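You operate a simulated robot arm through the tools that you are given. There is no shell and no other tool.

Carry out the task below with a simulated robot arm. There is one attempt and no reset: what you move stays moved.

## Task
Move the blue audio plug to the black laptop and play Walk-in music.
Fine: press Stop on the grey laptop, it stays on; mute In 1 once, before the plug moves, and unmute it when the cue plays; arrow keys, then Go; start no other cue; dials and other plugs stay.

Only the result counts: the job must be done as asked and must still hold three seconds after the hand-in. Knocking over, shifting, dropping, spilling or breaking anything else fails it.

## Robot
A 6-joint arm with a fingered hand, fixed in place. Base frame: the origin is on the floor under the middle of its stand, x ahead of it, y to its left, z up; the work surface is at about z = 75. Readings come in cm, degrees, newtons and seconds.
It reaches about 134.6 cm from its shoulder. Its first joint turns from -149.0 to 149.0 degrees. Payload 3.5 kg.
The TCP is the grasp point between the finger pads, 2.6 cm short of the fingertips. In the tool frame z runs along the fingers and y along their closing line. The gripper opens to 13.2 cm; its body begins 7.3 cm behind the TCP. The gripper is a hand of 4 fingers: y runs from the thumb to the fingers, the wrist lies at [0, 0, -23.4] in the tool frame, and closing takes about 1.5 s.
Orientation is that of the tool frame in the base frame, as [roll, pitch, yaw] about the fixed x, y, z axes, in that order (R = Rz(yaw) Ry(pitch) Rx(roll)). With the fingers straight down and closing along the base's y, the tool's x points along the base's -x, its y along +y and its z along -z.

## Interface
- The arm moves only by the tool drive_tool. Its argument "deltas" is a list of rows, each a list of 7 numbers: the opening, from 0 (shut) to 1 (fully open), then the shift along the tool's x, y, z in cm, then the turn, a rotation vector about the tool's x, y, z in degrees. In form: [[jaw, x, y, z, wx, wy, wz], ...]. A call has 1 to 20 rows; each row is the pose to reach, as a shift and turn from the pose commanded when the call began, along the tool's axes at that moment. A row lasts 0.2 s, in which the tool goes at most 5 cm and 8.6 degrees; a call with a longer step from one row to the next is refused whole, and so is a gripper value outside its range. Where a pose cannot be reached the arm comes as near as it can. A force on the tool above 40 N (or 10 N above the force at the start of the call, whichever is more), or a blocked arm, ends the call early, and 0.2 s more pass. The fingers move at their own pace (about 10.8 cm/s each) and stop on an object; they squeeze with about 23 N. The grip force told is the motor's: it shows also when the fingers shut on nothing. Time passes only in rows, and 0.2 s behind the last, so rows that repeat a pose let the fingers close. The reply holds the time, the measured pose of the TCP, the force on the tool along the base axes, the opening and the grip force, in the units named above and with some noise, with the torque about the TCP (base axes, N m) and any sound that the robot's microphone picked up.
- Cameras (640 x 400 px; columns grow to the right, rows downward): "scene" is fixed at [22.75, -48.75, 131.82]; the picture's right is [0.97, -0.26, 0.00], its down [-0.10, -0.36, -0.93] and it looks along [0.24, 0.90, -0.37] (base axes); focal length 354 px, centre (320, 200). "wrist" rides on the gripper at [6.8, 0.2, -9.7] in the tool frame; the picture's right is [-0.03, 1.00, 0.00], its down [-0.82, -0.02, -0.58] and it looks along [-0.58, -0.01, 0.82] (tool axes); focal length 270 px, centre (320, 200).
- get_image(camera): a new picture of that camera. No time passes.
- lift_body(by): slides the trunk up (or, below 0, down) by that many cm; the arm rides with it, the base frame stays. It gives what a move gives, with no picture.
- preshape(shape): the hand has 4 fingers and takes this shape, open, in about a second: jaw (thumb against the fingers, like two jaws); tri (thumb and two fingers); tip (a fingertip pinch); poke (one finger out to press); point (the index stretched); flat (the hand flat); cup (the hand cupped); fist (a fist). The gripper value then closes the fingers along that shape, each until it touches; the sizes above hold for jaw. It gives what a move gives, with no picture.
- point_at(camera, pixels): for up to 12 pixels [column, row] of the newest picture of that camera ("zoom" is the newest enlarged one), the place [x, y, z] in the base frame of the surface seen there, good to about 0.3 cm, but the place of the scene camera against the robot may be out by one fixed shift of up to 2.5 cm in any direction. No time passes.
- zoom(camera, box): a new picture of the part [left, top, right, bottom] of that camera's present view, enlarged. No time passes.
- job_done(): hands the job in; it is judged then, once.

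Open the gripper and draw the arm clear of the work before you hand the job in, unless the task says otherwise.

The tools are called after "Emit:" as name(argument=value, ...) on one line, values as JSON. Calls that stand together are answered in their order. drive_tool: Moves the arm, as the interface text tells. Its arguments: {"type":"object","properties":{"deltas":{"type":"array","items":{"type":"array","items":{"type":"number"}}}},"required":["deltas"]} The other tools are called the same way: lift_body (by) moves the trunk up or down; preshape (shape) gives the hand a shape; get_image (camera) takes a picture; point_at (camera, pixels) gives the place of the surface under pixels of a picture; zoom (camera, box) takes an enlarged picture of a part of a camera's view; job_done () hands the job in.

At the start:

```text
clock: 0.0
eef_pos: [56.38, 50.71, 102.96]
tcp_rot: [-180.0, 0.0, 179.9]
wrist_force: [0.2, -0.1, -0.2]
moment: [0.0, -0.01, 0.02]
finger_gap: 13.19
grip_force: 0.1
shape: jaw
trunk travel left (down, up): [-92.8, 4.2]
```

scene: 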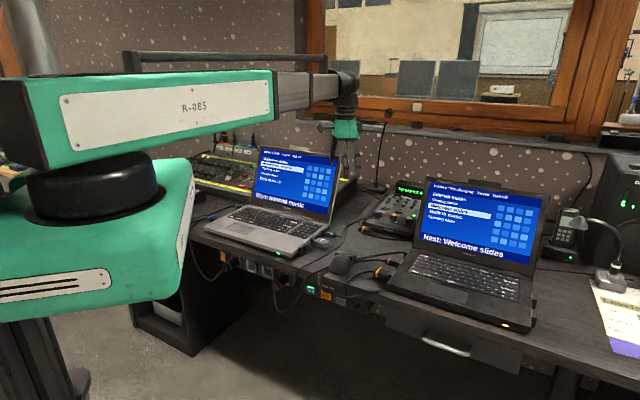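
wrist: 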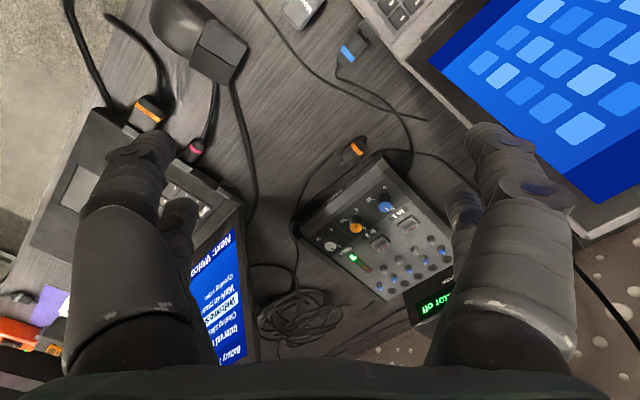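

I start by enlarging the scene views of the two laptops and the mixer to read what they show.

Emit:
zoom(camera="scene", box=[190, 140, 350, 270])

Emit:
zoom(camera="scene", box=[380, 170, 560, 340])

Emit:
zoom(camera="scene", box=[320, 170, 430, 290])

Emit:
zoom(camera="wrist", box=[280, 140, 480, 330])

Emit:
zoom(camera="wrist", box=[60, 0, 440, 240])

```text
3.08 times, centred on (270, 205) of scene
```

zoom: 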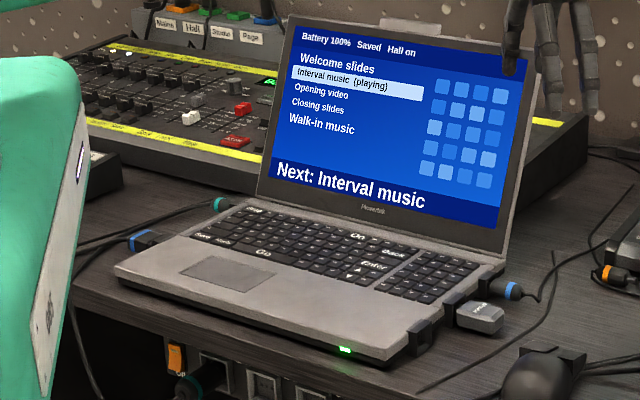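

```text
2.35 times, centred on (470, 255) of scene
```

zoom: 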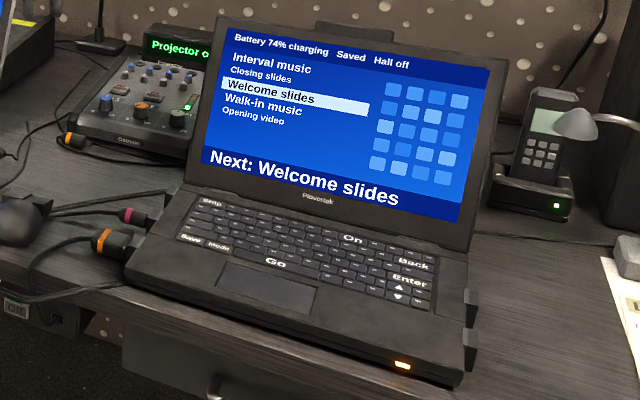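

```text
3.33 times, centred on (375, 230) of scene
```

zoom: 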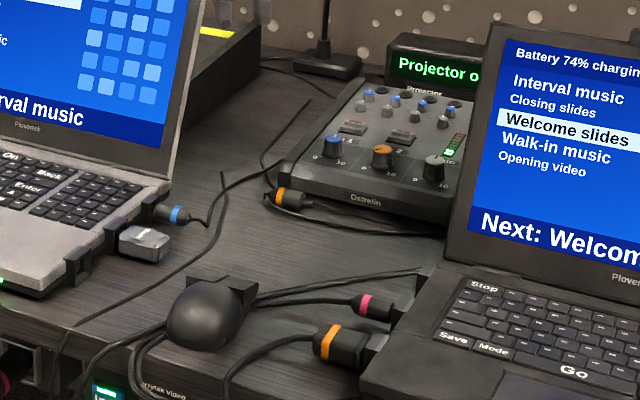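

```text
2.11 times, centred on (380, 235) of wrist
```

zoom: 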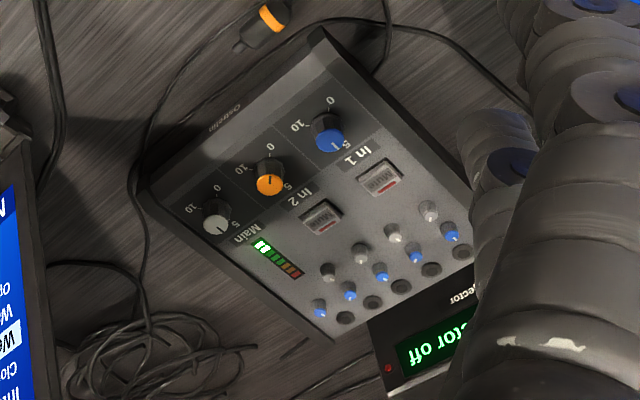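

```text
1.67 times, centred on (250, 120) of wrist
```

zoom: 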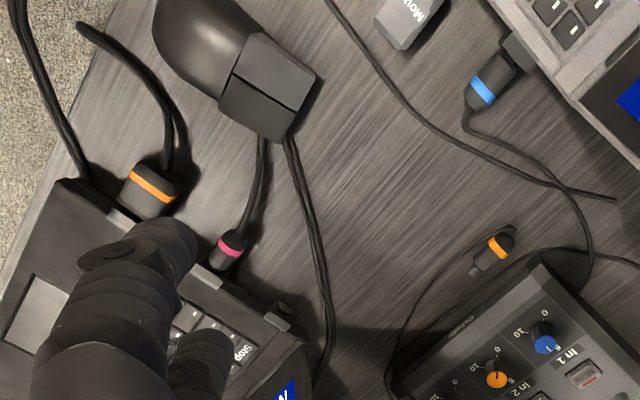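

The grey laptop shows "Interval music (playing)"; the blue-banded plug sits in its right side (wrist px about (348,52)), and the mixer's two mute buttons are at about wrist px (398,222) and (380,240). I measure these places with both cameras to find the scene camera's shift.

Emit:
point_at(camera="wrist", pixels=[[348, 52], [338, 60], [365, 40], [371, 30], [385, 205], [355, 228], [398, 224], [381, 242], [193, 148], [148, 110], [352, 150], [300, 10]])

Emit:
get_image(camera="scene")

Emit:
point_at(camera="scene", pixels=[[318, 235], [325, 234], [375, 215], [390, 217], [381, 209], [396, 212], [388, 262], [383, 273], [362, 229], [311, 244]])

```text
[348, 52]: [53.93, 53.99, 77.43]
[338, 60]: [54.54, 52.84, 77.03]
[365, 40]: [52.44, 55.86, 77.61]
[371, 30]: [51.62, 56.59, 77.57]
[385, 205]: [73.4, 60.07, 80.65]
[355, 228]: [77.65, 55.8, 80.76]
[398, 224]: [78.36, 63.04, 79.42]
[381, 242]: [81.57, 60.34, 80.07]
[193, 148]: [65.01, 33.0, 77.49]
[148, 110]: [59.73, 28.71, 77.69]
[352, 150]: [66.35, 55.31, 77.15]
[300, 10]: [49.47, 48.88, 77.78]
```

```text
taken
```

scene: 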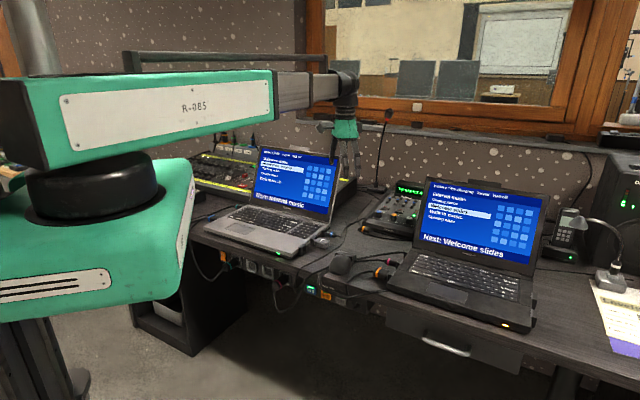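

```text
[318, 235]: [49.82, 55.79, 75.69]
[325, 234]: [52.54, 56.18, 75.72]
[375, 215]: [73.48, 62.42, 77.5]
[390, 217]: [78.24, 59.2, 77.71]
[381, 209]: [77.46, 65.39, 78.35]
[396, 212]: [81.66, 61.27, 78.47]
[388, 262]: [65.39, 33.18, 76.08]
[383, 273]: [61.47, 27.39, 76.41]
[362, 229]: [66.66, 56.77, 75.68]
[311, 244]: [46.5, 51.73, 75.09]
```

The scene camera reads about 1.5-2 cm low against the wrist camera. I zoom closer on the black laptop's left edge, the keyboards and the plug to find the jack and the keys.

Emit:
zoom(camera="scene", box=[360, 235, 430, 300])

Emit:
zoom(camera="scene", box=[200, 195, 340, 265])

Emit:
zoom(camera="scene", box=[380, 235, 540, 335])

Emit:
zoom(camera="scene", box=[290, 215, 350, 260])

Emit:
zoom(camera="wrist", box=[280, 0, 440, 100])

Emit:
zoom(camera="wrist", box=[20, 80, 300, 380])

```text
6.15 times, centred on (395, 268) of scene
```

zoom: 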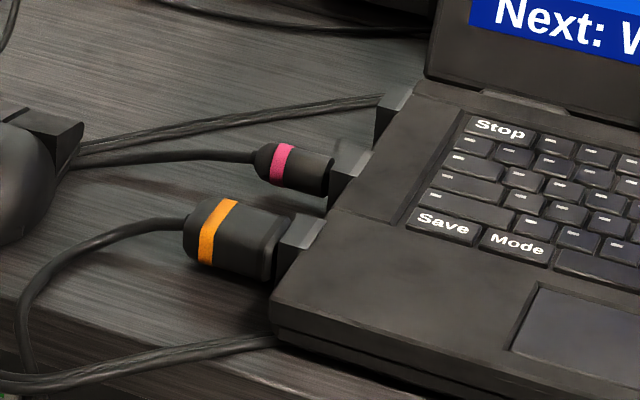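

```text
4.57 times, centred on (270, 230) of scene
```

zoom: 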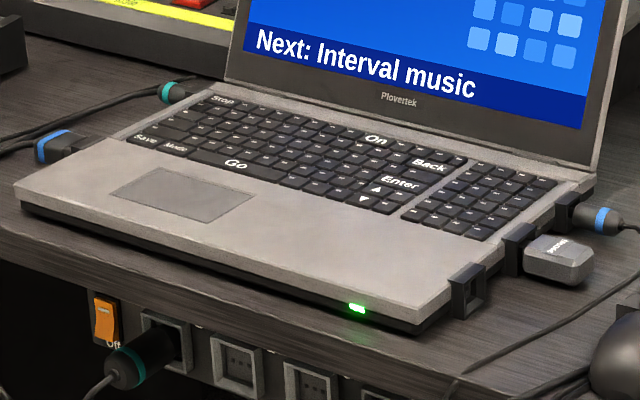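

```text
4.00 times, centred on (460, 285) of scene
```

zoom: 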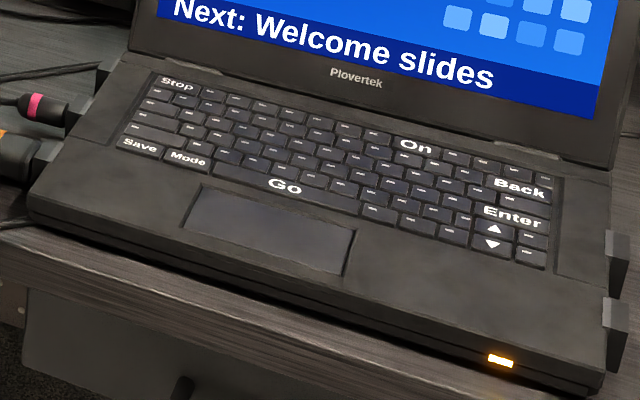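

```text
8.89 times, centred on (320, 238) of scene
```

zoom: 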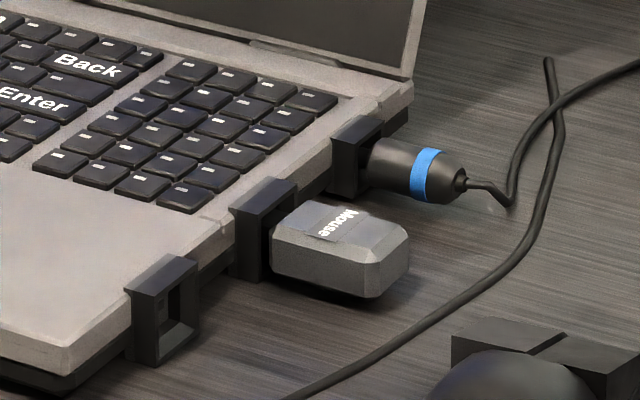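

```text
4.00 times, centred on (360, 50) of wrist
```

zoom: 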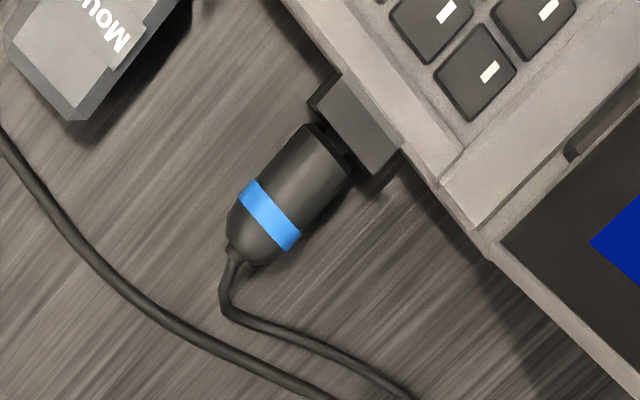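

```text
1.33 times, centred on (160, 230) of wrist
```

zoom: 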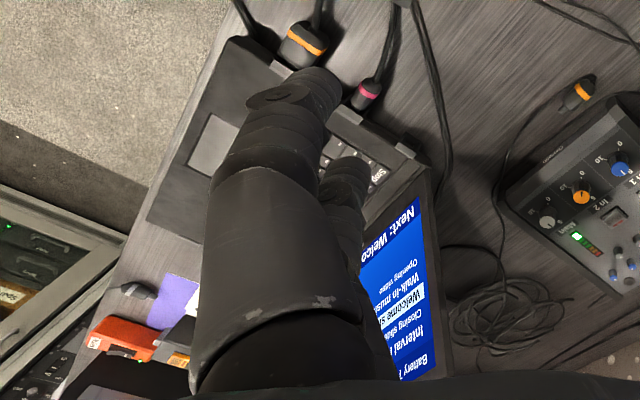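

I have a clear view of the sockets: the grey laptop's plug is in a black square housing, and the black laptop has housings on both sides. I shape the hand for pressing here in free air, to see where the fingertip goes.

Emit:
preshape(shape="poke")

Emit:
get_image(camera="wrist")

Emit:
get_image(camera="scene")

Emit:
zoom(camera="scene", box=[300, 70, 400, 190])

```text
clock: 0.9
eef_pos: [56.44, 50.85, 102.85]
tcp_rot: [180.0, -0.1, 180.0]
wrist_force: [-0.3, 0.3, 0.3]
moment: [-0.02, 0.05, 0.03]
finger_gap: 0.01
grip_force: 0.1
shape: poke
trunk travel left (down, up): [-92.8, 4.2]
```

```text
taken
```

wrist: 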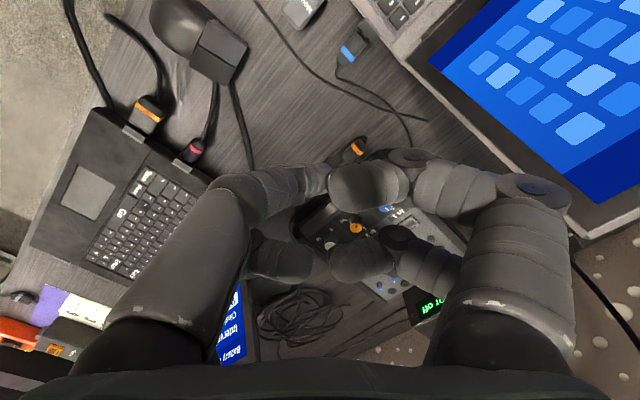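

```text
taken
```

scene: 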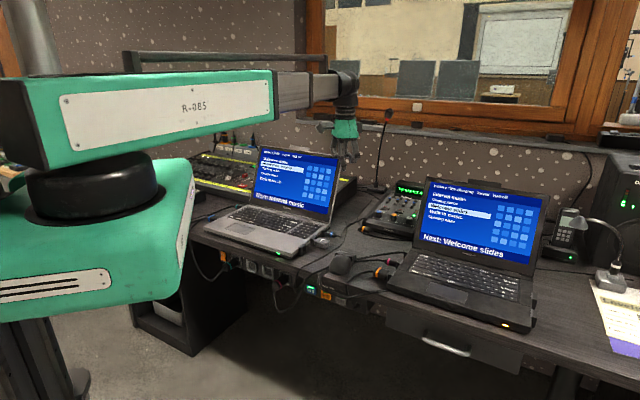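

```text
3.33 times, centred on (350, 130) of scene
```

zoom: 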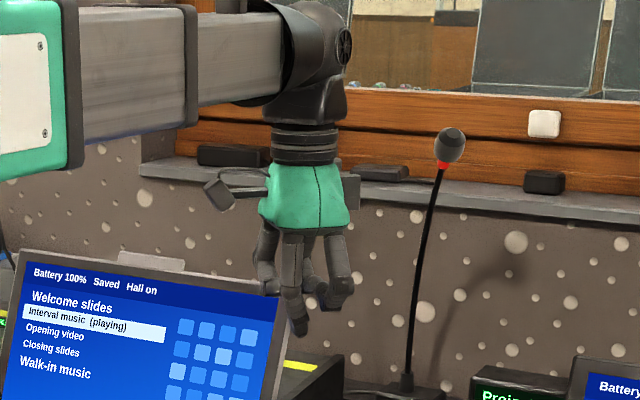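

In the poke shape all digits curl into the view around px (370,185), (355,262), (290,265); I measure their tips to find which one sticks out.

Emit:
point_at(camera="wrist", pixels=[[340, 187], [368, 185], [400, 170], [335, 262], [360, 262], [395, 250], [300, 262], [270, 258], [318, 180], [285, 185], [410, 155], [400, 235]])

Emit:
zoom(camera="wrist", box=[220, 120, 460, 320])

Emit:
zoom(camera="scene", box=[325, 110, 375, 175])

Emit:
point_at(camera="zoom", pixels=[[320, 300], [340, 290], [300, 250]])

```text
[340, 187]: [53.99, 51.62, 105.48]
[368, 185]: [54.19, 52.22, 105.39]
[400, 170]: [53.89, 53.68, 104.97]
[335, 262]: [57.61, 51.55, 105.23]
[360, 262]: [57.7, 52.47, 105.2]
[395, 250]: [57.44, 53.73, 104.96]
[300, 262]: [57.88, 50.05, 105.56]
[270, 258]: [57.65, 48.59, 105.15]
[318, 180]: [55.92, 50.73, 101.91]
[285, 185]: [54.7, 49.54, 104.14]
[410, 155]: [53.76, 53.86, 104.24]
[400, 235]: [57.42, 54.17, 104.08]
```

```text
2.00 times, centred on (340, 220) of wrist
```

zoom: 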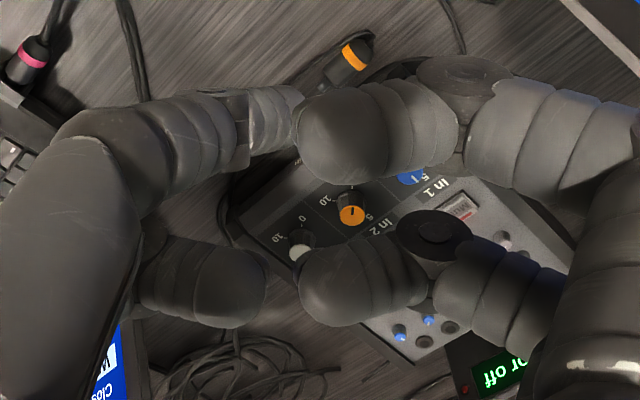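

```text
6.15 times, centred on (350, 142) of scene
```

zoom: 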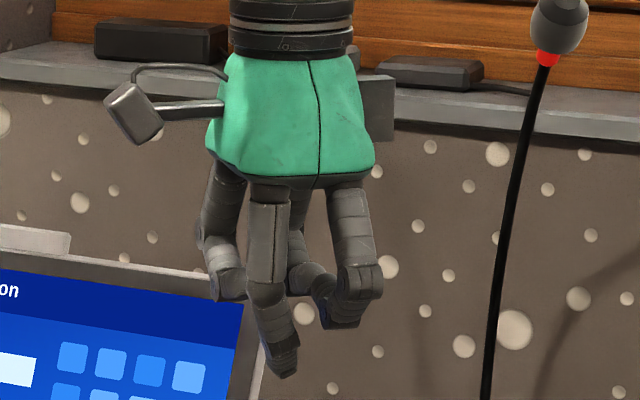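

```text
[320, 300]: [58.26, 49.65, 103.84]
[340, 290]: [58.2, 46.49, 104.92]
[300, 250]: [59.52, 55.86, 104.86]
```

The pressing finger is the one from the thumb side, with its tip at scene px about (345,171). I calibrate the scene camera's shift using the keys of the black laptop visible in both pictures, and measure the fingertip.

Emit:
zoom(camera="wrist", box=[60, 90, 240, 300])

Emit:
zoom(camera="scene", box=[330, 150, 360, 180])

```text
1.90 times, centred on (150, 195) of wrist
```

zoom: 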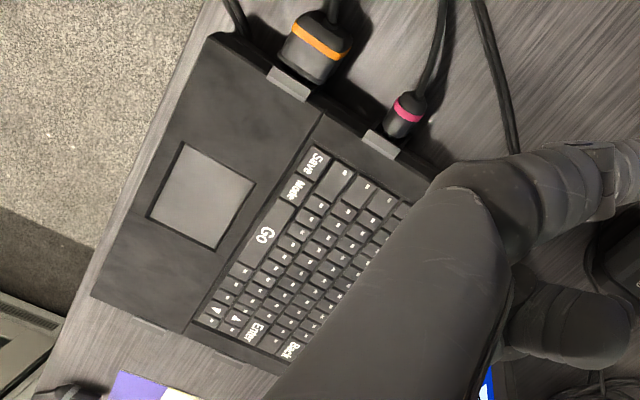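

```text
13.33 times, centred on (345, 165) of scene
```

zoom: 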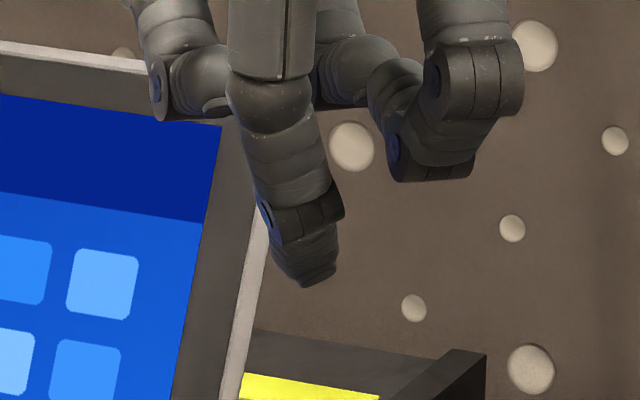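

I measure the touchpad's corners and the Save key in both views for calibration, and the fingertip in the enlarged picture.

Emit:
point_at(camera="zoom", pixels=[[310, 278], [300, 265], [322, 268], [290, 240], [320, 235], [275, 110], [270, 60], [440, 160], [460, 80]])

Emit:
point_at(camera="wrist", pixels=[[115.9, 184.5], [95.9, 220.2], [76.5, 165.1], [60.2, 203.9], [148.4, 175.6]])

Emit:
point_at(camera="scene", pixels=[[431.75, 281.25], [468.75, 293], [425, 292.5], [465.5, 303.75], [415, 271.25]])

```text
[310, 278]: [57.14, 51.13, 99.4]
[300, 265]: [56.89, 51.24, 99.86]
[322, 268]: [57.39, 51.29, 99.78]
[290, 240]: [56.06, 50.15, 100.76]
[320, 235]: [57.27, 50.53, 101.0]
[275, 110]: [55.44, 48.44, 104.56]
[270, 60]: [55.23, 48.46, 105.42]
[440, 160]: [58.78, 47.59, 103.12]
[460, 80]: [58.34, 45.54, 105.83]
```

```text
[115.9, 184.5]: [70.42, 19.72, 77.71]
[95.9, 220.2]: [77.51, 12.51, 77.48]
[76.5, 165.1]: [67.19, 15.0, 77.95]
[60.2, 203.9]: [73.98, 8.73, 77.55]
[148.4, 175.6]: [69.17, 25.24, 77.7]
```

```text
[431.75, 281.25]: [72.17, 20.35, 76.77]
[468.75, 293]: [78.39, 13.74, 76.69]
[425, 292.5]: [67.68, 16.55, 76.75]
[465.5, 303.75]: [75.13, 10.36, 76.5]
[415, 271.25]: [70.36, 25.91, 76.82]
```

Scene readings are about (+1.1, +1.1, -1.0) off the wrist's; the poking tip lies about 2.5 cm below the TCP and nearly on the tool axis. Now I locate the grey laptop's Stop key (scene px about (248.6,208)), its screen and the black laptop's keys.

Emit:
point_at(camera="scene", pixels=[[248.6, 208.1], [231.7, 216.4], [251.6, 221.9], [282.3, 216.4], [293.5, 222], [287.5, 226.7], [262, 147], [336, 158], [328, 219], [254, 200], [204, 233], [280, 253]])

Emit:
point_at(camera="scene", pixels=[[424, 255.5], [448.5, 280.5], [483, 290], [483, 295], [488, 288.5], [484, 271], [429, 178], [546, 192], [534, 263], [418, 247], [390, 285], [505, 330]])

```text
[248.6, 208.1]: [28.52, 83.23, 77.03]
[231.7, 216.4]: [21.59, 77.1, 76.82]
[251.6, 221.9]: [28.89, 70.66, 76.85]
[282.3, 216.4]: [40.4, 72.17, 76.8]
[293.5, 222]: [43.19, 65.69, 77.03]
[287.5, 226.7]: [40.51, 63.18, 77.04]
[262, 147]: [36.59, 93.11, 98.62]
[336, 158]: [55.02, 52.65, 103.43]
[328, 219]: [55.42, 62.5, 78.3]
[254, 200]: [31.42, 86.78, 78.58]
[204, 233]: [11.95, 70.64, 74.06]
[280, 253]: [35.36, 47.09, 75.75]
```

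```text
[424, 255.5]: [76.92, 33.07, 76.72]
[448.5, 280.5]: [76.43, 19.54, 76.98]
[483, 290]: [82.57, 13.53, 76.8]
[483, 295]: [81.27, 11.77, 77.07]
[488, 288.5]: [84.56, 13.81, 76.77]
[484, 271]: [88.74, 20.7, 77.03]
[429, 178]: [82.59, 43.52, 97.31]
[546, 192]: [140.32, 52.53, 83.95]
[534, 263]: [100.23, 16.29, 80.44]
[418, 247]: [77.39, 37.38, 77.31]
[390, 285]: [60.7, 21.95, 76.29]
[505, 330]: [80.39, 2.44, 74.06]
```

The corrected grey Stop key is at about (27.4, 82.1, 78.0). I first hold still with the opening at 1 to see whether the poke shape is kept.

Emit:
drive_tool(deltas=[[1, 0, 0, 0, 0, 0, 0], [1, 0, 0, -2, 0, 0, 0]])

Emit:
get_image(camera="wrist")

```text
clock: 1.5
eef_pos: [56.46, 50.78, 102.9]
tcp_rot: [-180.0, 0.1, 180.0]
wrist_force: [0.2, 0.7, 0.8]
moment: [0.01, -0.01, 0.03]
finger_gap: 0.0
grip_force: 0.1
shape: poke
out of reach, approached as far as the arm can: row 2
trunk travel left (down, up): [-92.8, 4.2]
```

```text
taken
```

wrist: 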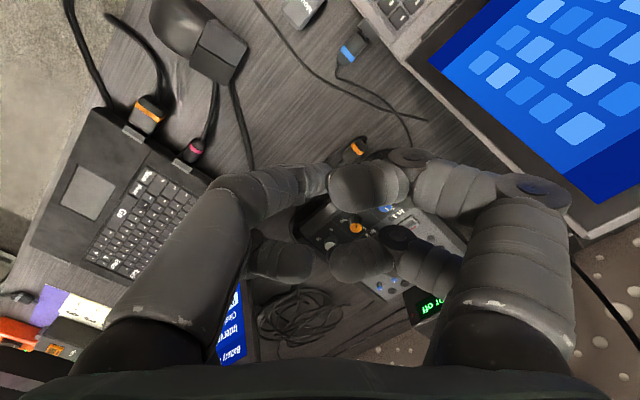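

The poke shape holds, but the arm can't go higher than about z=103 here. I move over towards the grey laptop's Stop key at this height while turning the hand to line up with the laptop.

Emit:
drive_tool(deltas=[[1, 2.9, 3.1, 0.1, 0, 0, -4.1], [1, 5.8, 6.2, 0.2, 0, 0, -8.2], [1, 8.7, 9.4, 0.3, 0, 0, -12.3], [1, 11.6, 12.5, 0.4, 0, 0, -16.4], [1, 14.5, 15.6, 0.5, 0, 0, -20.5], [1, 17.4, 18.7, 0.6, 0, 0, -24.6], [1, 20.3, 21.9, 0.7, 0, 0, -28.7], [1, 23.2, 25.0, 0.8, 0, 0, -32.8], [1, 26.1, 28.1, 0.9, 0, 0, -36.9], [1, 29.0, 31.2, 1.0, 0, 0, -41]])

Emit:
get_image(camera="wrist")

Emit:
get_image(camera="scene")

```text
clock: 3.7
eef_pos: [27.52, 82.02, 102.81]
tcp_rot: [-179.9, -0.1, -138.9]
wrist_force: [-1.0, 0.2, 0.4]
moment: [0.0, -0.03, 0.01]
finger_gap: 0.0
grip_force: 0.1
shape: poke
out of reach, approached as far as the arm can: row 4, 5, 6, 7, 8, 9, 10
trunk travel left (down, up): [-92.8, 4.2]
```

```text
taken
```

wrist: 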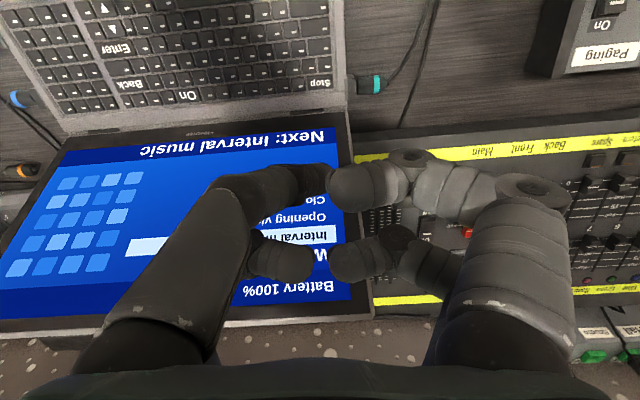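

```text
taken
```

scene: 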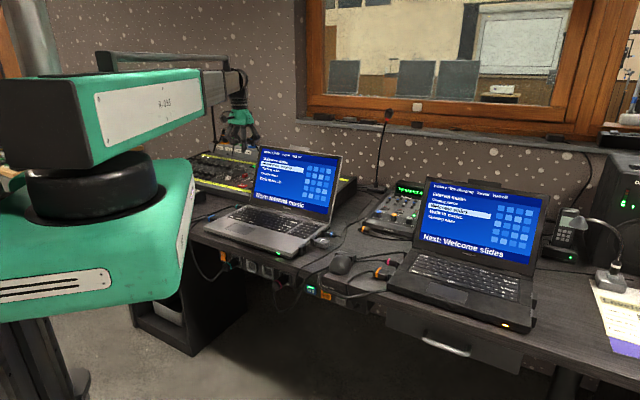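

The wrist picture now shows the grey keyboard upside down with Stop at px (318,83). I enlarge that part and measure the Stop key.

Emit:
zoom(camera="wrist", box=[240, 40, 360, 140])

Emit:
point_at(camera="wrist", pixels=[[318, 83], [190, 97], [128, 84], [118, 48], [100, 10], [335, 106], [120, 133], [352, 140], [0, 240], [370, 315]])

```text
4.00 times, centred on (300, 90) of wrist
```

zoom: 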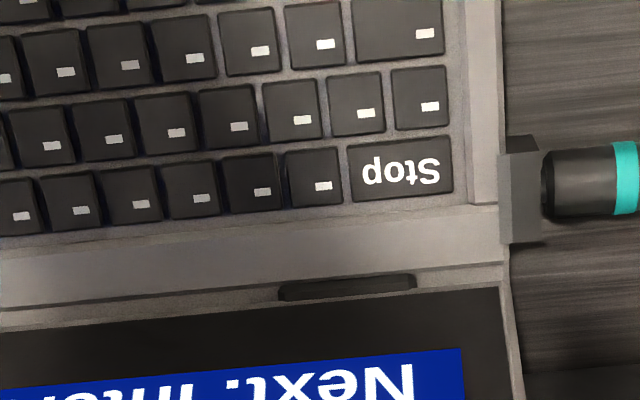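

```text
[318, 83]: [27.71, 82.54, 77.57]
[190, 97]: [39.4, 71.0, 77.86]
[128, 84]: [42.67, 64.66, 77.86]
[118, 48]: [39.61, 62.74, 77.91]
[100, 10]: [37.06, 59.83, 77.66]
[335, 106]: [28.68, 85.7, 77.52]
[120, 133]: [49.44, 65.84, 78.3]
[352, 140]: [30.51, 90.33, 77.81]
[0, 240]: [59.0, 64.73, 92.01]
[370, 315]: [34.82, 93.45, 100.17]
```

Stop's key centre is at wrist px (320,82.5) → about (27.5, 82.7, 77.7), a 3.3 x 2 cm key. I lower the finger straight above it to a safe height and check.

Emit:
drive_tool(deltas=[[1, 0, 0, 3, 0, 0, -1], [1, 0, 0, 6, 0, 0, -2], [1, 0, 0, 9, 0, 0, -3], [1, 0, 0, 12, 0, 0, -4], [1, 0, 0, 14, 0, 0, -5], [1, 0, 0, 14, 0, 0, -5]])

Emit:
zoom(camera="scene", box=[190, 110, 350, 260])

Emit:
get_image(camera="wrist")

```text
clock: 5.1
eef_pos: [27.67, 81.7, 102.85]
tcp_rot: [-179.9, 0.0, -133.9]
wrist_force: [0.3, -0.2, 0.2]
moment: [-0.01, -0.01, 0.03]
finger_gap: 0.01
grip_force: 0.0
shape: poke
out of reach, approached as far as the arm can: row 1, 2, 3, 4, 5, 6
trunk travel left (down, up): [-92.8, 4.2]
```

```text
2.67 times, centred on (270, 185) of scene
```

zoom: 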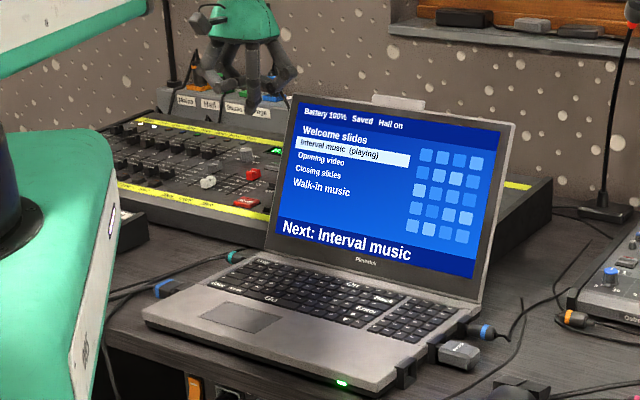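

```text
taken
```

wrist: 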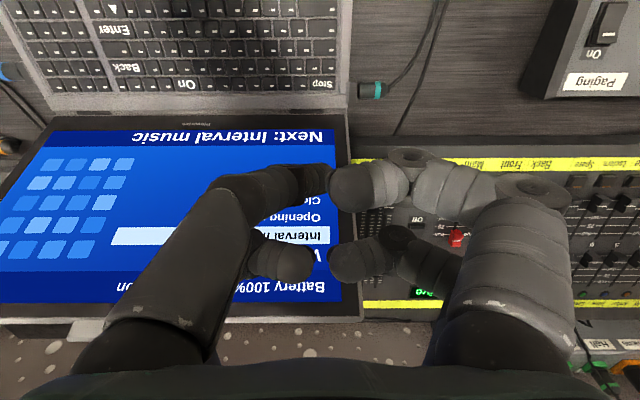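

The hand's height does not follow the tool shift: this arm moves in a plane and height comes from the trunk. I lower the trunk 10 cm and check where the hand then stands.

Emit:
lift_body(by=-10)

Emit:
get_image(camera="scene")

Emit:
get_image(camera="wrist")

```text
clock: 6.4
eef_pos: [27.61, 81.77, 92.92]
tcp_rot: [-180.0, -0.1, -134.0]
wrist_force: [0.1, -0.2, 0.9]
moment: [0.03, 0.01, 0.0]
finger_gap: 0.01
grip_force: 0.1
shape: poke
trunk travel left (down, up): [-82.8, 14.2]
```

```text
taken
```

scene: 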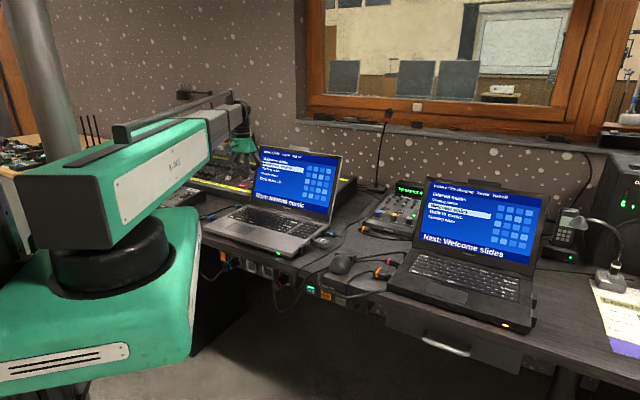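

```text
taken
```

wrist: 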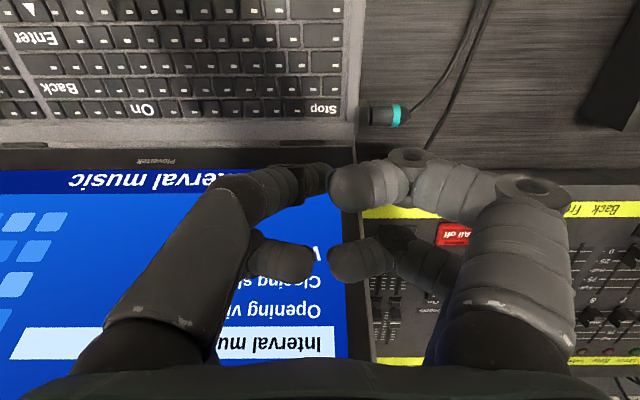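

The trunk carries the hand down and the camera shows Stop at px (322,108). I measure the Stop key again and the green arm body, to be sure it clears the desk as it lowers.

Emit:
point_at(camera="wrist", pixels=[[322, 108], [308, 110], [336, 107], [322, 118], [322, 98], [150, 110], [352, 140]])

Emit:
point_at(camera="scene", pixels=[[197, 230], [150, 290], [185, 345], [207, 150], [230, 125], [215, 115], [200, 245], [192, 300], [60, 330], [160, 220]])

```text
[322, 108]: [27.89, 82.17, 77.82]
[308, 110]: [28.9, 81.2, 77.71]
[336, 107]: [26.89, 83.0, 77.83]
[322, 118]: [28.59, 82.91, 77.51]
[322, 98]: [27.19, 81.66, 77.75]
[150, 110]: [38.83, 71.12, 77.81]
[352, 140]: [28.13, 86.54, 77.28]
```

```text
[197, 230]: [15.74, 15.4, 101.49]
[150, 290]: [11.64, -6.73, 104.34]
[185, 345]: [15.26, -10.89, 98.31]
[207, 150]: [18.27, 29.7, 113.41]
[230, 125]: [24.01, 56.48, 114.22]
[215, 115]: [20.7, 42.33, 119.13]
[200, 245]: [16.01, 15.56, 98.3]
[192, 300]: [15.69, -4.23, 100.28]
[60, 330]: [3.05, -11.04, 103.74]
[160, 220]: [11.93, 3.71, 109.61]
```

Stop's centre reads (27.9, 82.2, 77.8) and the finger is about 0.8 cm short of it towards the screen. I shift by that amount and check the reading.

Emit:
drive_tool(deltas=[[1, -0.75, 0.45, 0, 0, 0, 0], [1, -0.75, 0.45, 0, 0, 0, 0]])

Emit:
lift_body(by=-9)

Emit:
zoom(camera="scene", box=[200, 140, 300, 240])

Emit:
get_image(camera="wrist")

```text
clock: 7.0
eef_pos: [27.8, 82.56, 92.95]
tcp_rot: [-180.0, -0.1, -133.8]
wrist_force: [0.1, -0.4, -0.1]
moment: [0.04, -0.02, 0.01]
finger_gap: 0.01
grip_force: 0.1
shape: poke
trunk travel left (down, up): [-82.8, 14.2]
```

```text
clock: 8.3
eef_pos: [27.79, 82.49, 83.88]
tcp_rot: [179.9, 0.0, -134.0]
wrist_force: [0.2, 0.0, -0.8]
moment: [-0.01, 0.02, 0.03]
finger_gap: 0.04
grip_force: 0.1
shape: poke
trunk travel left (down, up): [-73.8, 23.2]
```

```text
4.00 times, centred on (250, 190) of scene
```

zoom: 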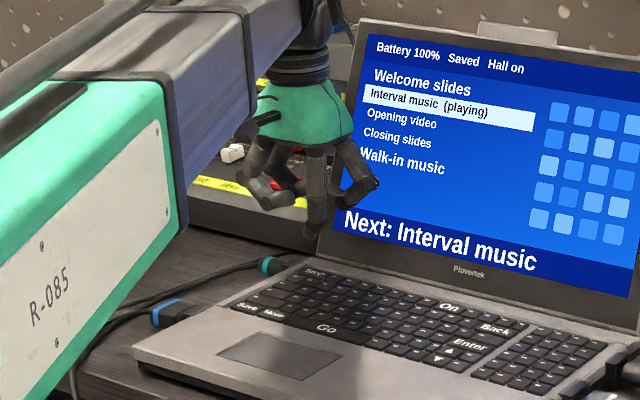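

```text
taken
```

wrist: 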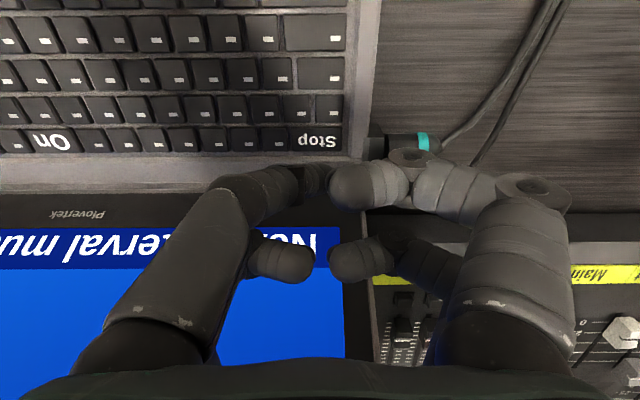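

The finger hangs over the Stop key (scene zoom px (315,235), Stop behind it). I measure the fingertip against the key before pressing.

Emit:
zoom(camera="scene", box=[230, 170, 280, 220])

Emit:
zoom(camera="wrist", box=[260, 110, 380, 210])

```text
8.00 times, centred on (255, 195) of scene
```

zoom: 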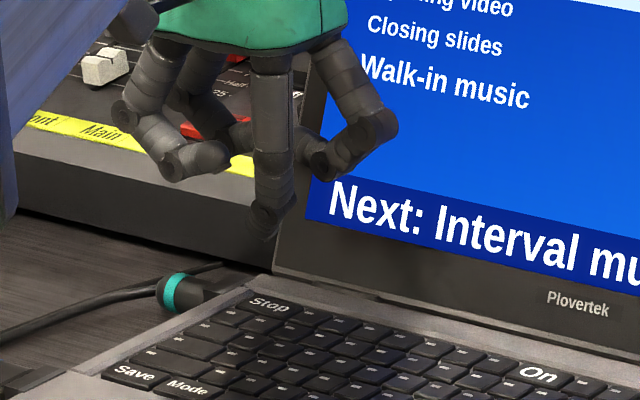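

```text
4.00 times, centred on (320, 160) of wrist
```

zoom: 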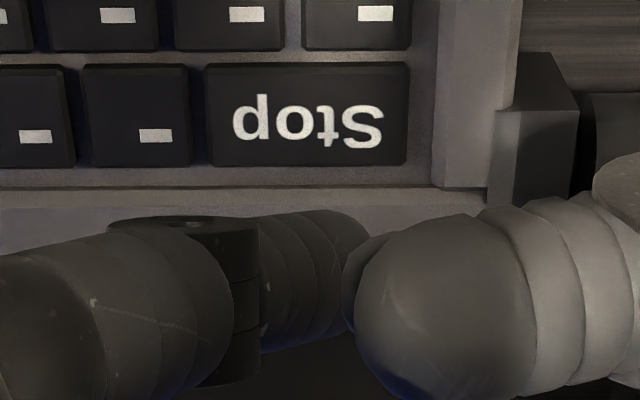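

The tip lies within about 0.3 cm of the Stop key's centre, some 3.5 cm above it. I lower the trunk most of the way and then in small steps, watching force and sound.

Emit:
lift_body(by=-2.8)

Emit:
lift_body(by=-0.4)

Emit:
zoom(camera="scene", box=[230, 170, 280, 220])

```text
clock: 9.0
eef_pos: [27.82, 82.49, 81.06]
tcp_rot: [-180.0, 0.0, -134.0]
wrist_force: [0.3, -0.2, 0.8]
moment: [-0.03, 0.0, -0.04]
finger_gap: 0.0
grip_force: 0.0
shape: poke
trunk travel left (down, up): [-71.0, 26.0]
```

```text
clock: 9.5
eef_pos: [27.83, 82.49, 80.7]
tcp_rot: [180.0, 0.1, -134.0]
wrist_force: [1.2, 0.0, -0.1]
moment: [-0.03, -0.01, -0.03]
finger_gap: 0.01
grip_force: 0.1
shape: poke
trunk travel left (down, up): [-70.6, 26.4]
```

```text
8.00 times, centred on (255, 195) of scene
```

zoom: 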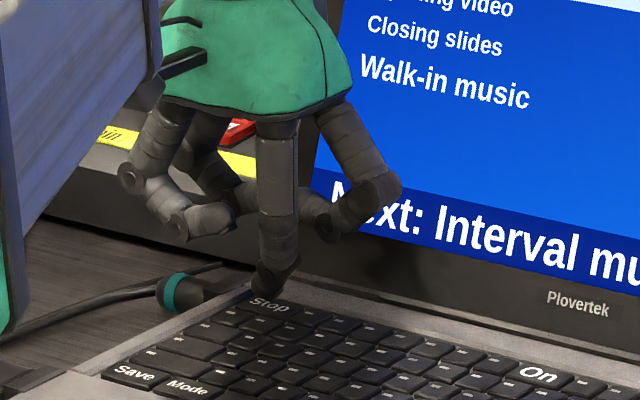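

The tip is at zoom px (265,293), right at the Stop label. I continue down in 0.3 cm steps, watching for force or a click.

Emit:
lift_body(by=-0.3)

Emit:
lift_body(by=-0.2)

```text
clock: 10.1
eef_pos: [27.81, 82.47, 80.33]
tcp_rot: [-180.0, -0.1, -134.0]
wrist_force: [-0.4, -0.5, 1.4]
moment: [-0.02, -0.03, -0.03]
finger_gap: 0.0
grip_force: 0.0
shape: poke
trunk travel left (down, up): [-70.3, 26.7]
heard: click
```

```text
clock: 10.6
eef_pos: [27.87, 82.51, 80.25]
tcp_rot: [-179.9, 0.0, -134.0]
wrist_force: [1.6, 0.5, 9.4]
moment: [0.0, -0.04, 0.0]
finger_gap: 0.0
grip_force: 0.0
shape: poke
trunk travel left (down, up): [-70.1, 26.9]
```

A click was heard as the force rose. I lift the finger off and look at the grey laptop's screen.

Emit:
lift_body(by=3)

Emit:
zoom(camera="scene", box=[230, 140, 350, 220])

```text
clock: 11.3
eef_pos: [27.85, 82.57, 83.19]
tcp_rot: [-180.0, 0.0, -134.0]
wrist_force: [0.5, -0.2, -0.3]
moment: [-0.02, 0.01, -0.01]
finger_gap: 0.0
grip_force: 0.0
shape: poke
trunk travel left (down, up): [-73.1, 23.9]
```

```text
5.00 times, centred on (290, 180) of scene
```

zoom: 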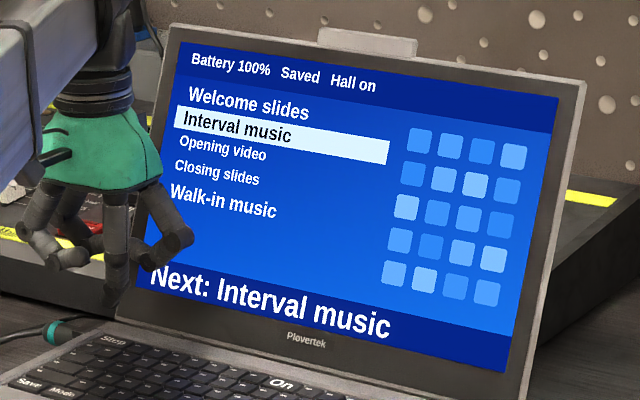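

The screen now shows "Interval music" without "(playing)": stopped. I raise the trunk clear and measure the gooseneck microphone (scene px about (385,150)) and the display box near the mixer before moving there.

Emit:
lift_body(by=20)

Emit:
get_image(camera="scene")

Emit:
point_at(camera="scene", pixels=[[374, 187], [379, 165], [385, 130], [388, 114], [399, 184], [420, 188], [408, 192], [375, 205], [381, 209], [396, 212], [344, 160], [336, 160]])

Emit:
zoom(camera="scene", box=[340, 100, 440, 250])

```text
clock: 13.5
eef_pos: [27.85, 82.52, 103.16]
tcp_rot: [180.0, 0.0, -134.0]
wrist_force: [0.2, 0.7, -0.3]
moment: [0.0, 0.0, -0.04]
finger_gap: 0.01
grip_force: 0.1
shape: poke
trunk travel left (down, up): [-93.1, 3.9]
```

```text
taken
```

scene: 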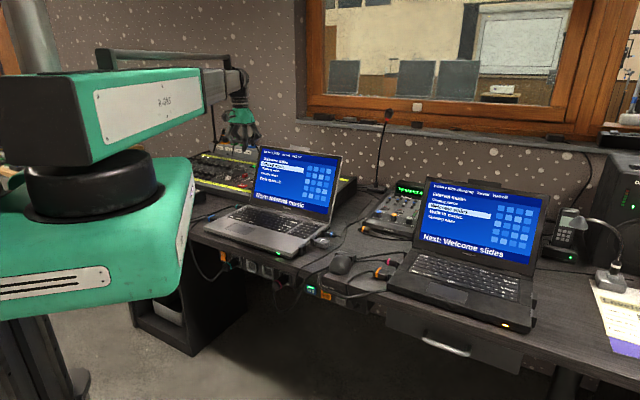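

```text
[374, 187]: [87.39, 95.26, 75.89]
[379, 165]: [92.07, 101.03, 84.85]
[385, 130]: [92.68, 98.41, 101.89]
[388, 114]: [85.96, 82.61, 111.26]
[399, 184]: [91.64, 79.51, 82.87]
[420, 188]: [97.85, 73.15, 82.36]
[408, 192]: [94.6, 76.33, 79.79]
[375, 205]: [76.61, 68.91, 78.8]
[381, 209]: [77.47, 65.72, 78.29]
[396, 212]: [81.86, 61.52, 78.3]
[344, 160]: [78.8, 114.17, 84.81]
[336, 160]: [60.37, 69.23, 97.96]
```

```text
2.67 times, centred on (390, 175) of scene
```

zoom: 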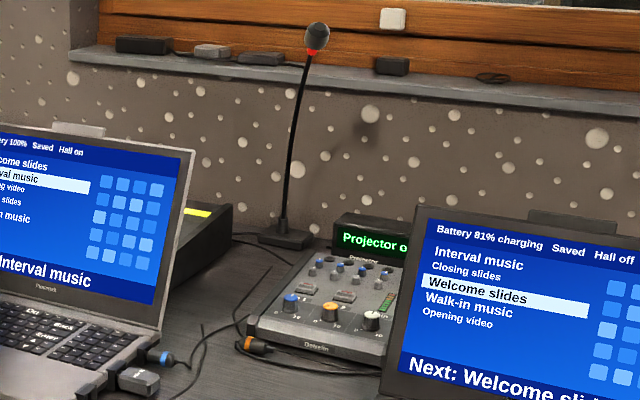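

The mic tip is at about (85, 81.5, 112), some 19 cm from the mute button, so I stay on the desk-front side of it. I travel in front of the grey screen and then to above the mixer at this height.

Emit:
drive_tool(deltas=[[1, 0.31, -4.21, 0, 0, 0, 0], [1, 0.62, -8.42, 0, 0, 0, 0], [1, 0.92, -12.6, 0, 0, 0, 0], [1, 1.23, -16.8, 0, 0, 0, 0], [1, 1.54, -21.0, 0, 0, 0, 0], [1, 1.85, -25.3, 0, 0, 0, 0], [1, 2.16, -29.5, 0, 0, 0, 0], [1, 2.46, -33.7, 0, 0, 0, 0], [1, 2.77, -37.9, 0, 0, 0, 0], [1, 3.08, -42.1, 0, 0, 0, 0], [1, -0.9, -43.2, 0, 0, 0, 0], [1, -4.8, -44.2, 0, 0, 0, 0], [1, -8.7, -45.3, 0, 0, 0, 0], [1, -12.6, -46.4, 0, 0, 0, 0], [1, -16.6, -47.4, 0, 0, 0, 0], [1, -20.5, -48.5, 0, 0, 0, 0]])

Emit:
get_image(camera="wrist")

Emit:
get_image(camera="scene")

```text
clock: 16.9
eef_pos: [77.0, 63.56, 103.19]
tcp_rot: [-180.0, 0.0, -134.0]
wrist_force: [0.0, 1.3, 0.3]
moment: [-0.04, 0.0, 0.0]
finger_gap: 0.0
grip_force: 0.1
shape: poke
trunk travel left (down, up): [-93.1, 3.9]
```

```text
taken
```

wrist: 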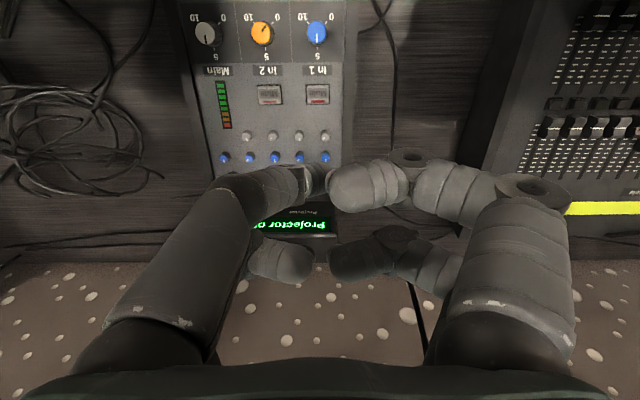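

```text
taken
```

scene: 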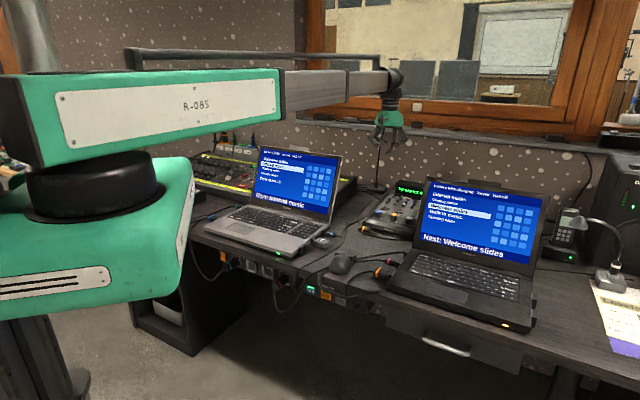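

The In 1 mute button is now at wrist px (318,94), In 2's at (270,94). I enlarge and measure.

Emit:
zoom(camera="wrist", box=[190, 0, 370, 170])

Emit:
point_at(camera="wrist", pixels=[[318, 94], [310, 88], [326, 100], [270, 95], [317, 33], [325, 134], [301, 137], [325, 157], [318, 75], [300, 222], [330, 195]])

```text
2.35 times, centred on (280, 85) of wrist
```

zoom: 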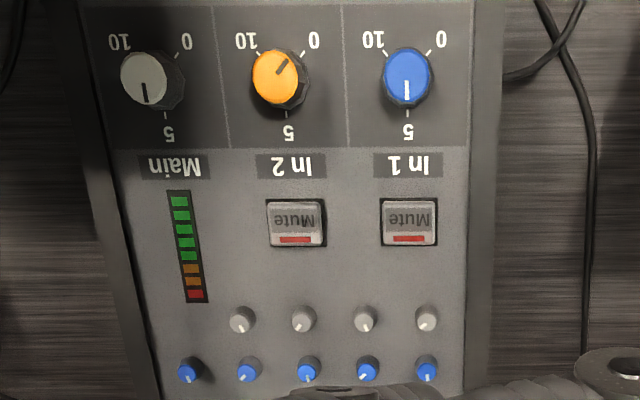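

```text
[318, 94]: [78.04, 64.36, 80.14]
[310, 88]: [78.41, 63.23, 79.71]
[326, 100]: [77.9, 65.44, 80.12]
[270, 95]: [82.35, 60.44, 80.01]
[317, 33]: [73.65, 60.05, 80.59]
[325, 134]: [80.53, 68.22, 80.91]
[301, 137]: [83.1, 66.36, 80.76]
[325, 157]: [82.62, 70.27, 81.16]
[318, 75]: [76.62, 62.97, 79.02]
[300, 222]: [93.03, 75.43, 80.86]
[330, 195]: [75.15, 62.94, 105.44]
```

In 1's Mute centre is (78.0, 64.4, 80.1), a key of about 2.5 cm. I shift over it and lower the trunk in stages.

Emit:
drive_tool(deltas=[[1, -1.3, -0.19, 0, 0, 0, 0], [1, -1.3, -0.19, 0, 0, 0, 0]])

Emit:
lift_body(by=-10)

Emit:
get_image(camera="scene")

Emit:
get_image(camera="wrist")

```text
clock: 17.5
eef_pos: [78.0, 64.49, 103.21]
tcp_rot: [180.0, -0.1, -134.1]
wrist_force: [-0.5, 0.0, 0.5]
moment: [0.0, 0.02, 0.01]
finger_gap: 0.02
grip_force: 0.0
shape: poke
trunk travel left (down, up): [-93.1, 3.9]
```

```text
clock: 18.8
eef_pos: [77.86, 64.37, 93.12]
tcp_rot: [-180.0, 0.0, -134.0]
wrist_force: [0.4, -1.2, 0.7]
moment: [-0.01, 0.01, 0.02]
finger_gap: 0.02
grip_force: 0.0
shape: poke
trunk travel left (down, up): [-83.1, 13.9]
```

```text
taken
```

scene: 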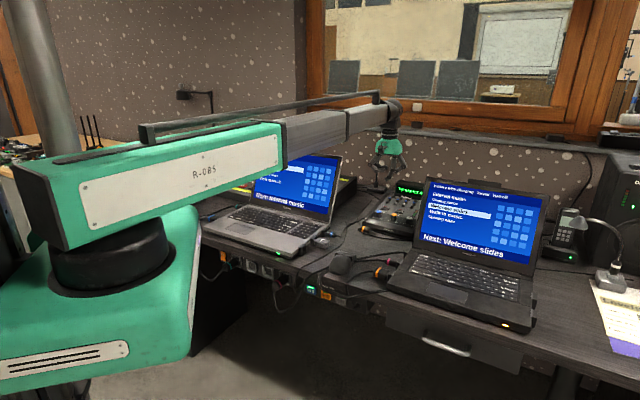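

```text
taken
```

wrist: 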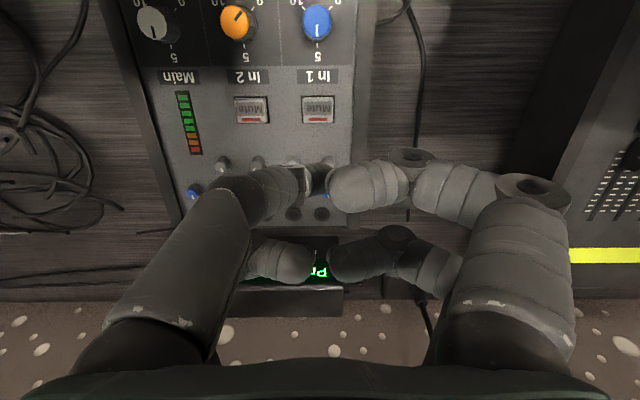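

The button sits at px (318,110), exactly where the point under the finger should appear. I lower to just above it and check from the scene camera.

Emit:
lift_body(by=-9)

Emit:
zoom(camera="scene", box=[350, 140, 430, 240])

Emit:
get_image(camera="wrist")

```text
clock: 20.1
eef_pos: [77.99, 64.46, 84.18]
tcp_rot: [-180.0, 0.0, -133.9]
wrist_force: [0.3, 0.1, 0.2]
moment: [0.0, -0.02, 0.0]
finger_gap: 0.02
grip_force: 0.0
shape: poke
trunk travel left (down, up): [-74.1, 22.9]
```

```text
4.00 times, centred on (390, 190) of scene
```

zoom: 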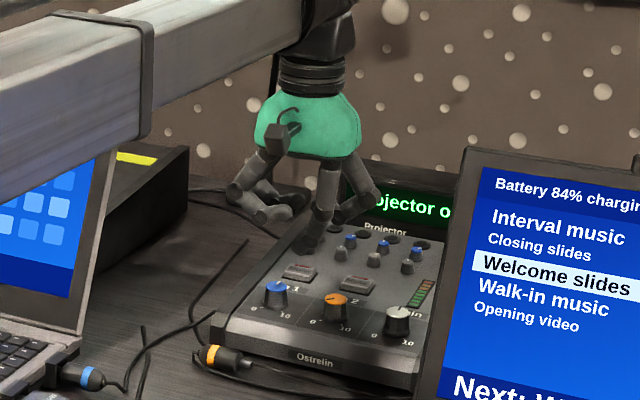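

```text
taken
```

wrist: 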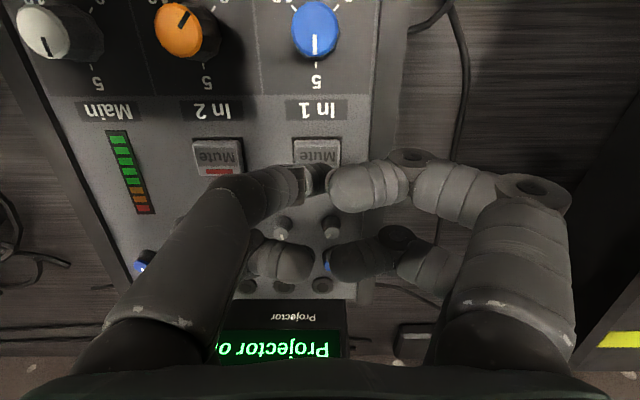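

The tip is at zoom px (308,247) and the In 1 button at (300,272). I measure both in the same picture to check the tip's alignment.

Emit:
zoom(camera="scene", box=[370, 180, 410, 220])

Emit:
point_at(camera="scene", pixels=[[385, 208], [387, 199], [387, 201], [386, 202.5], [384, 206.5], [386, 209.5], [399, 211]])

Emit:
zoom(camera="wrist", box=[260, 110, 380, 230])

```text
10.00 times, centred on (390, 200) of scene
```

zoom: 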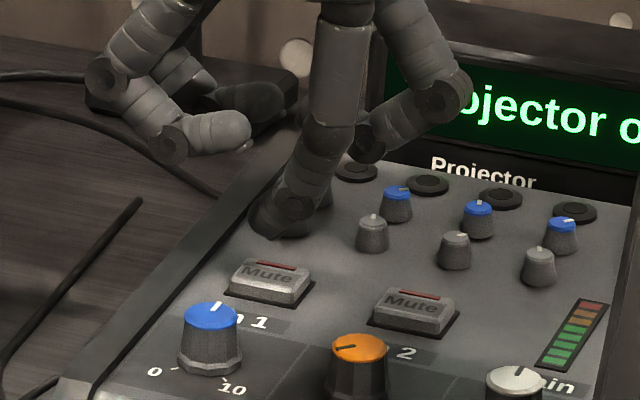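

```text
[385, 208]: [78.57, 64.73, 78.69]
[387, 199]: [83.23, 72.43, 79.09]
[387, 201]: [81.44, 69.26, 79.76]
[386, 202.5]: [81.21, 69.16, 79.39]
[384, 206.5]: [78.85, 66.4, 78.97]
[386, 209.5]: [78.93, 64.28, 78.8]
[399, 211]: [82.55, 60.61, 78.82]
```

```text
3.33 times, centred on (320, 170) of wrist
```

zoom: 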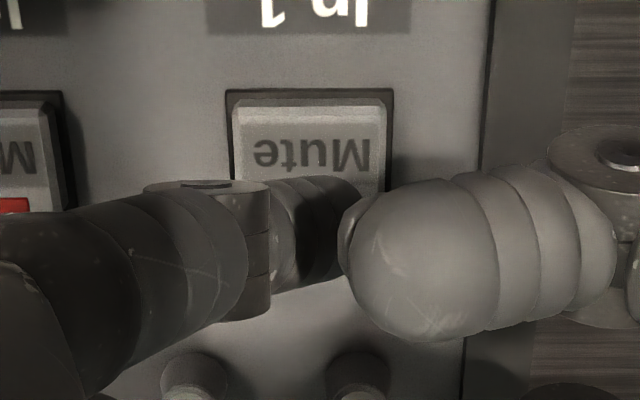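

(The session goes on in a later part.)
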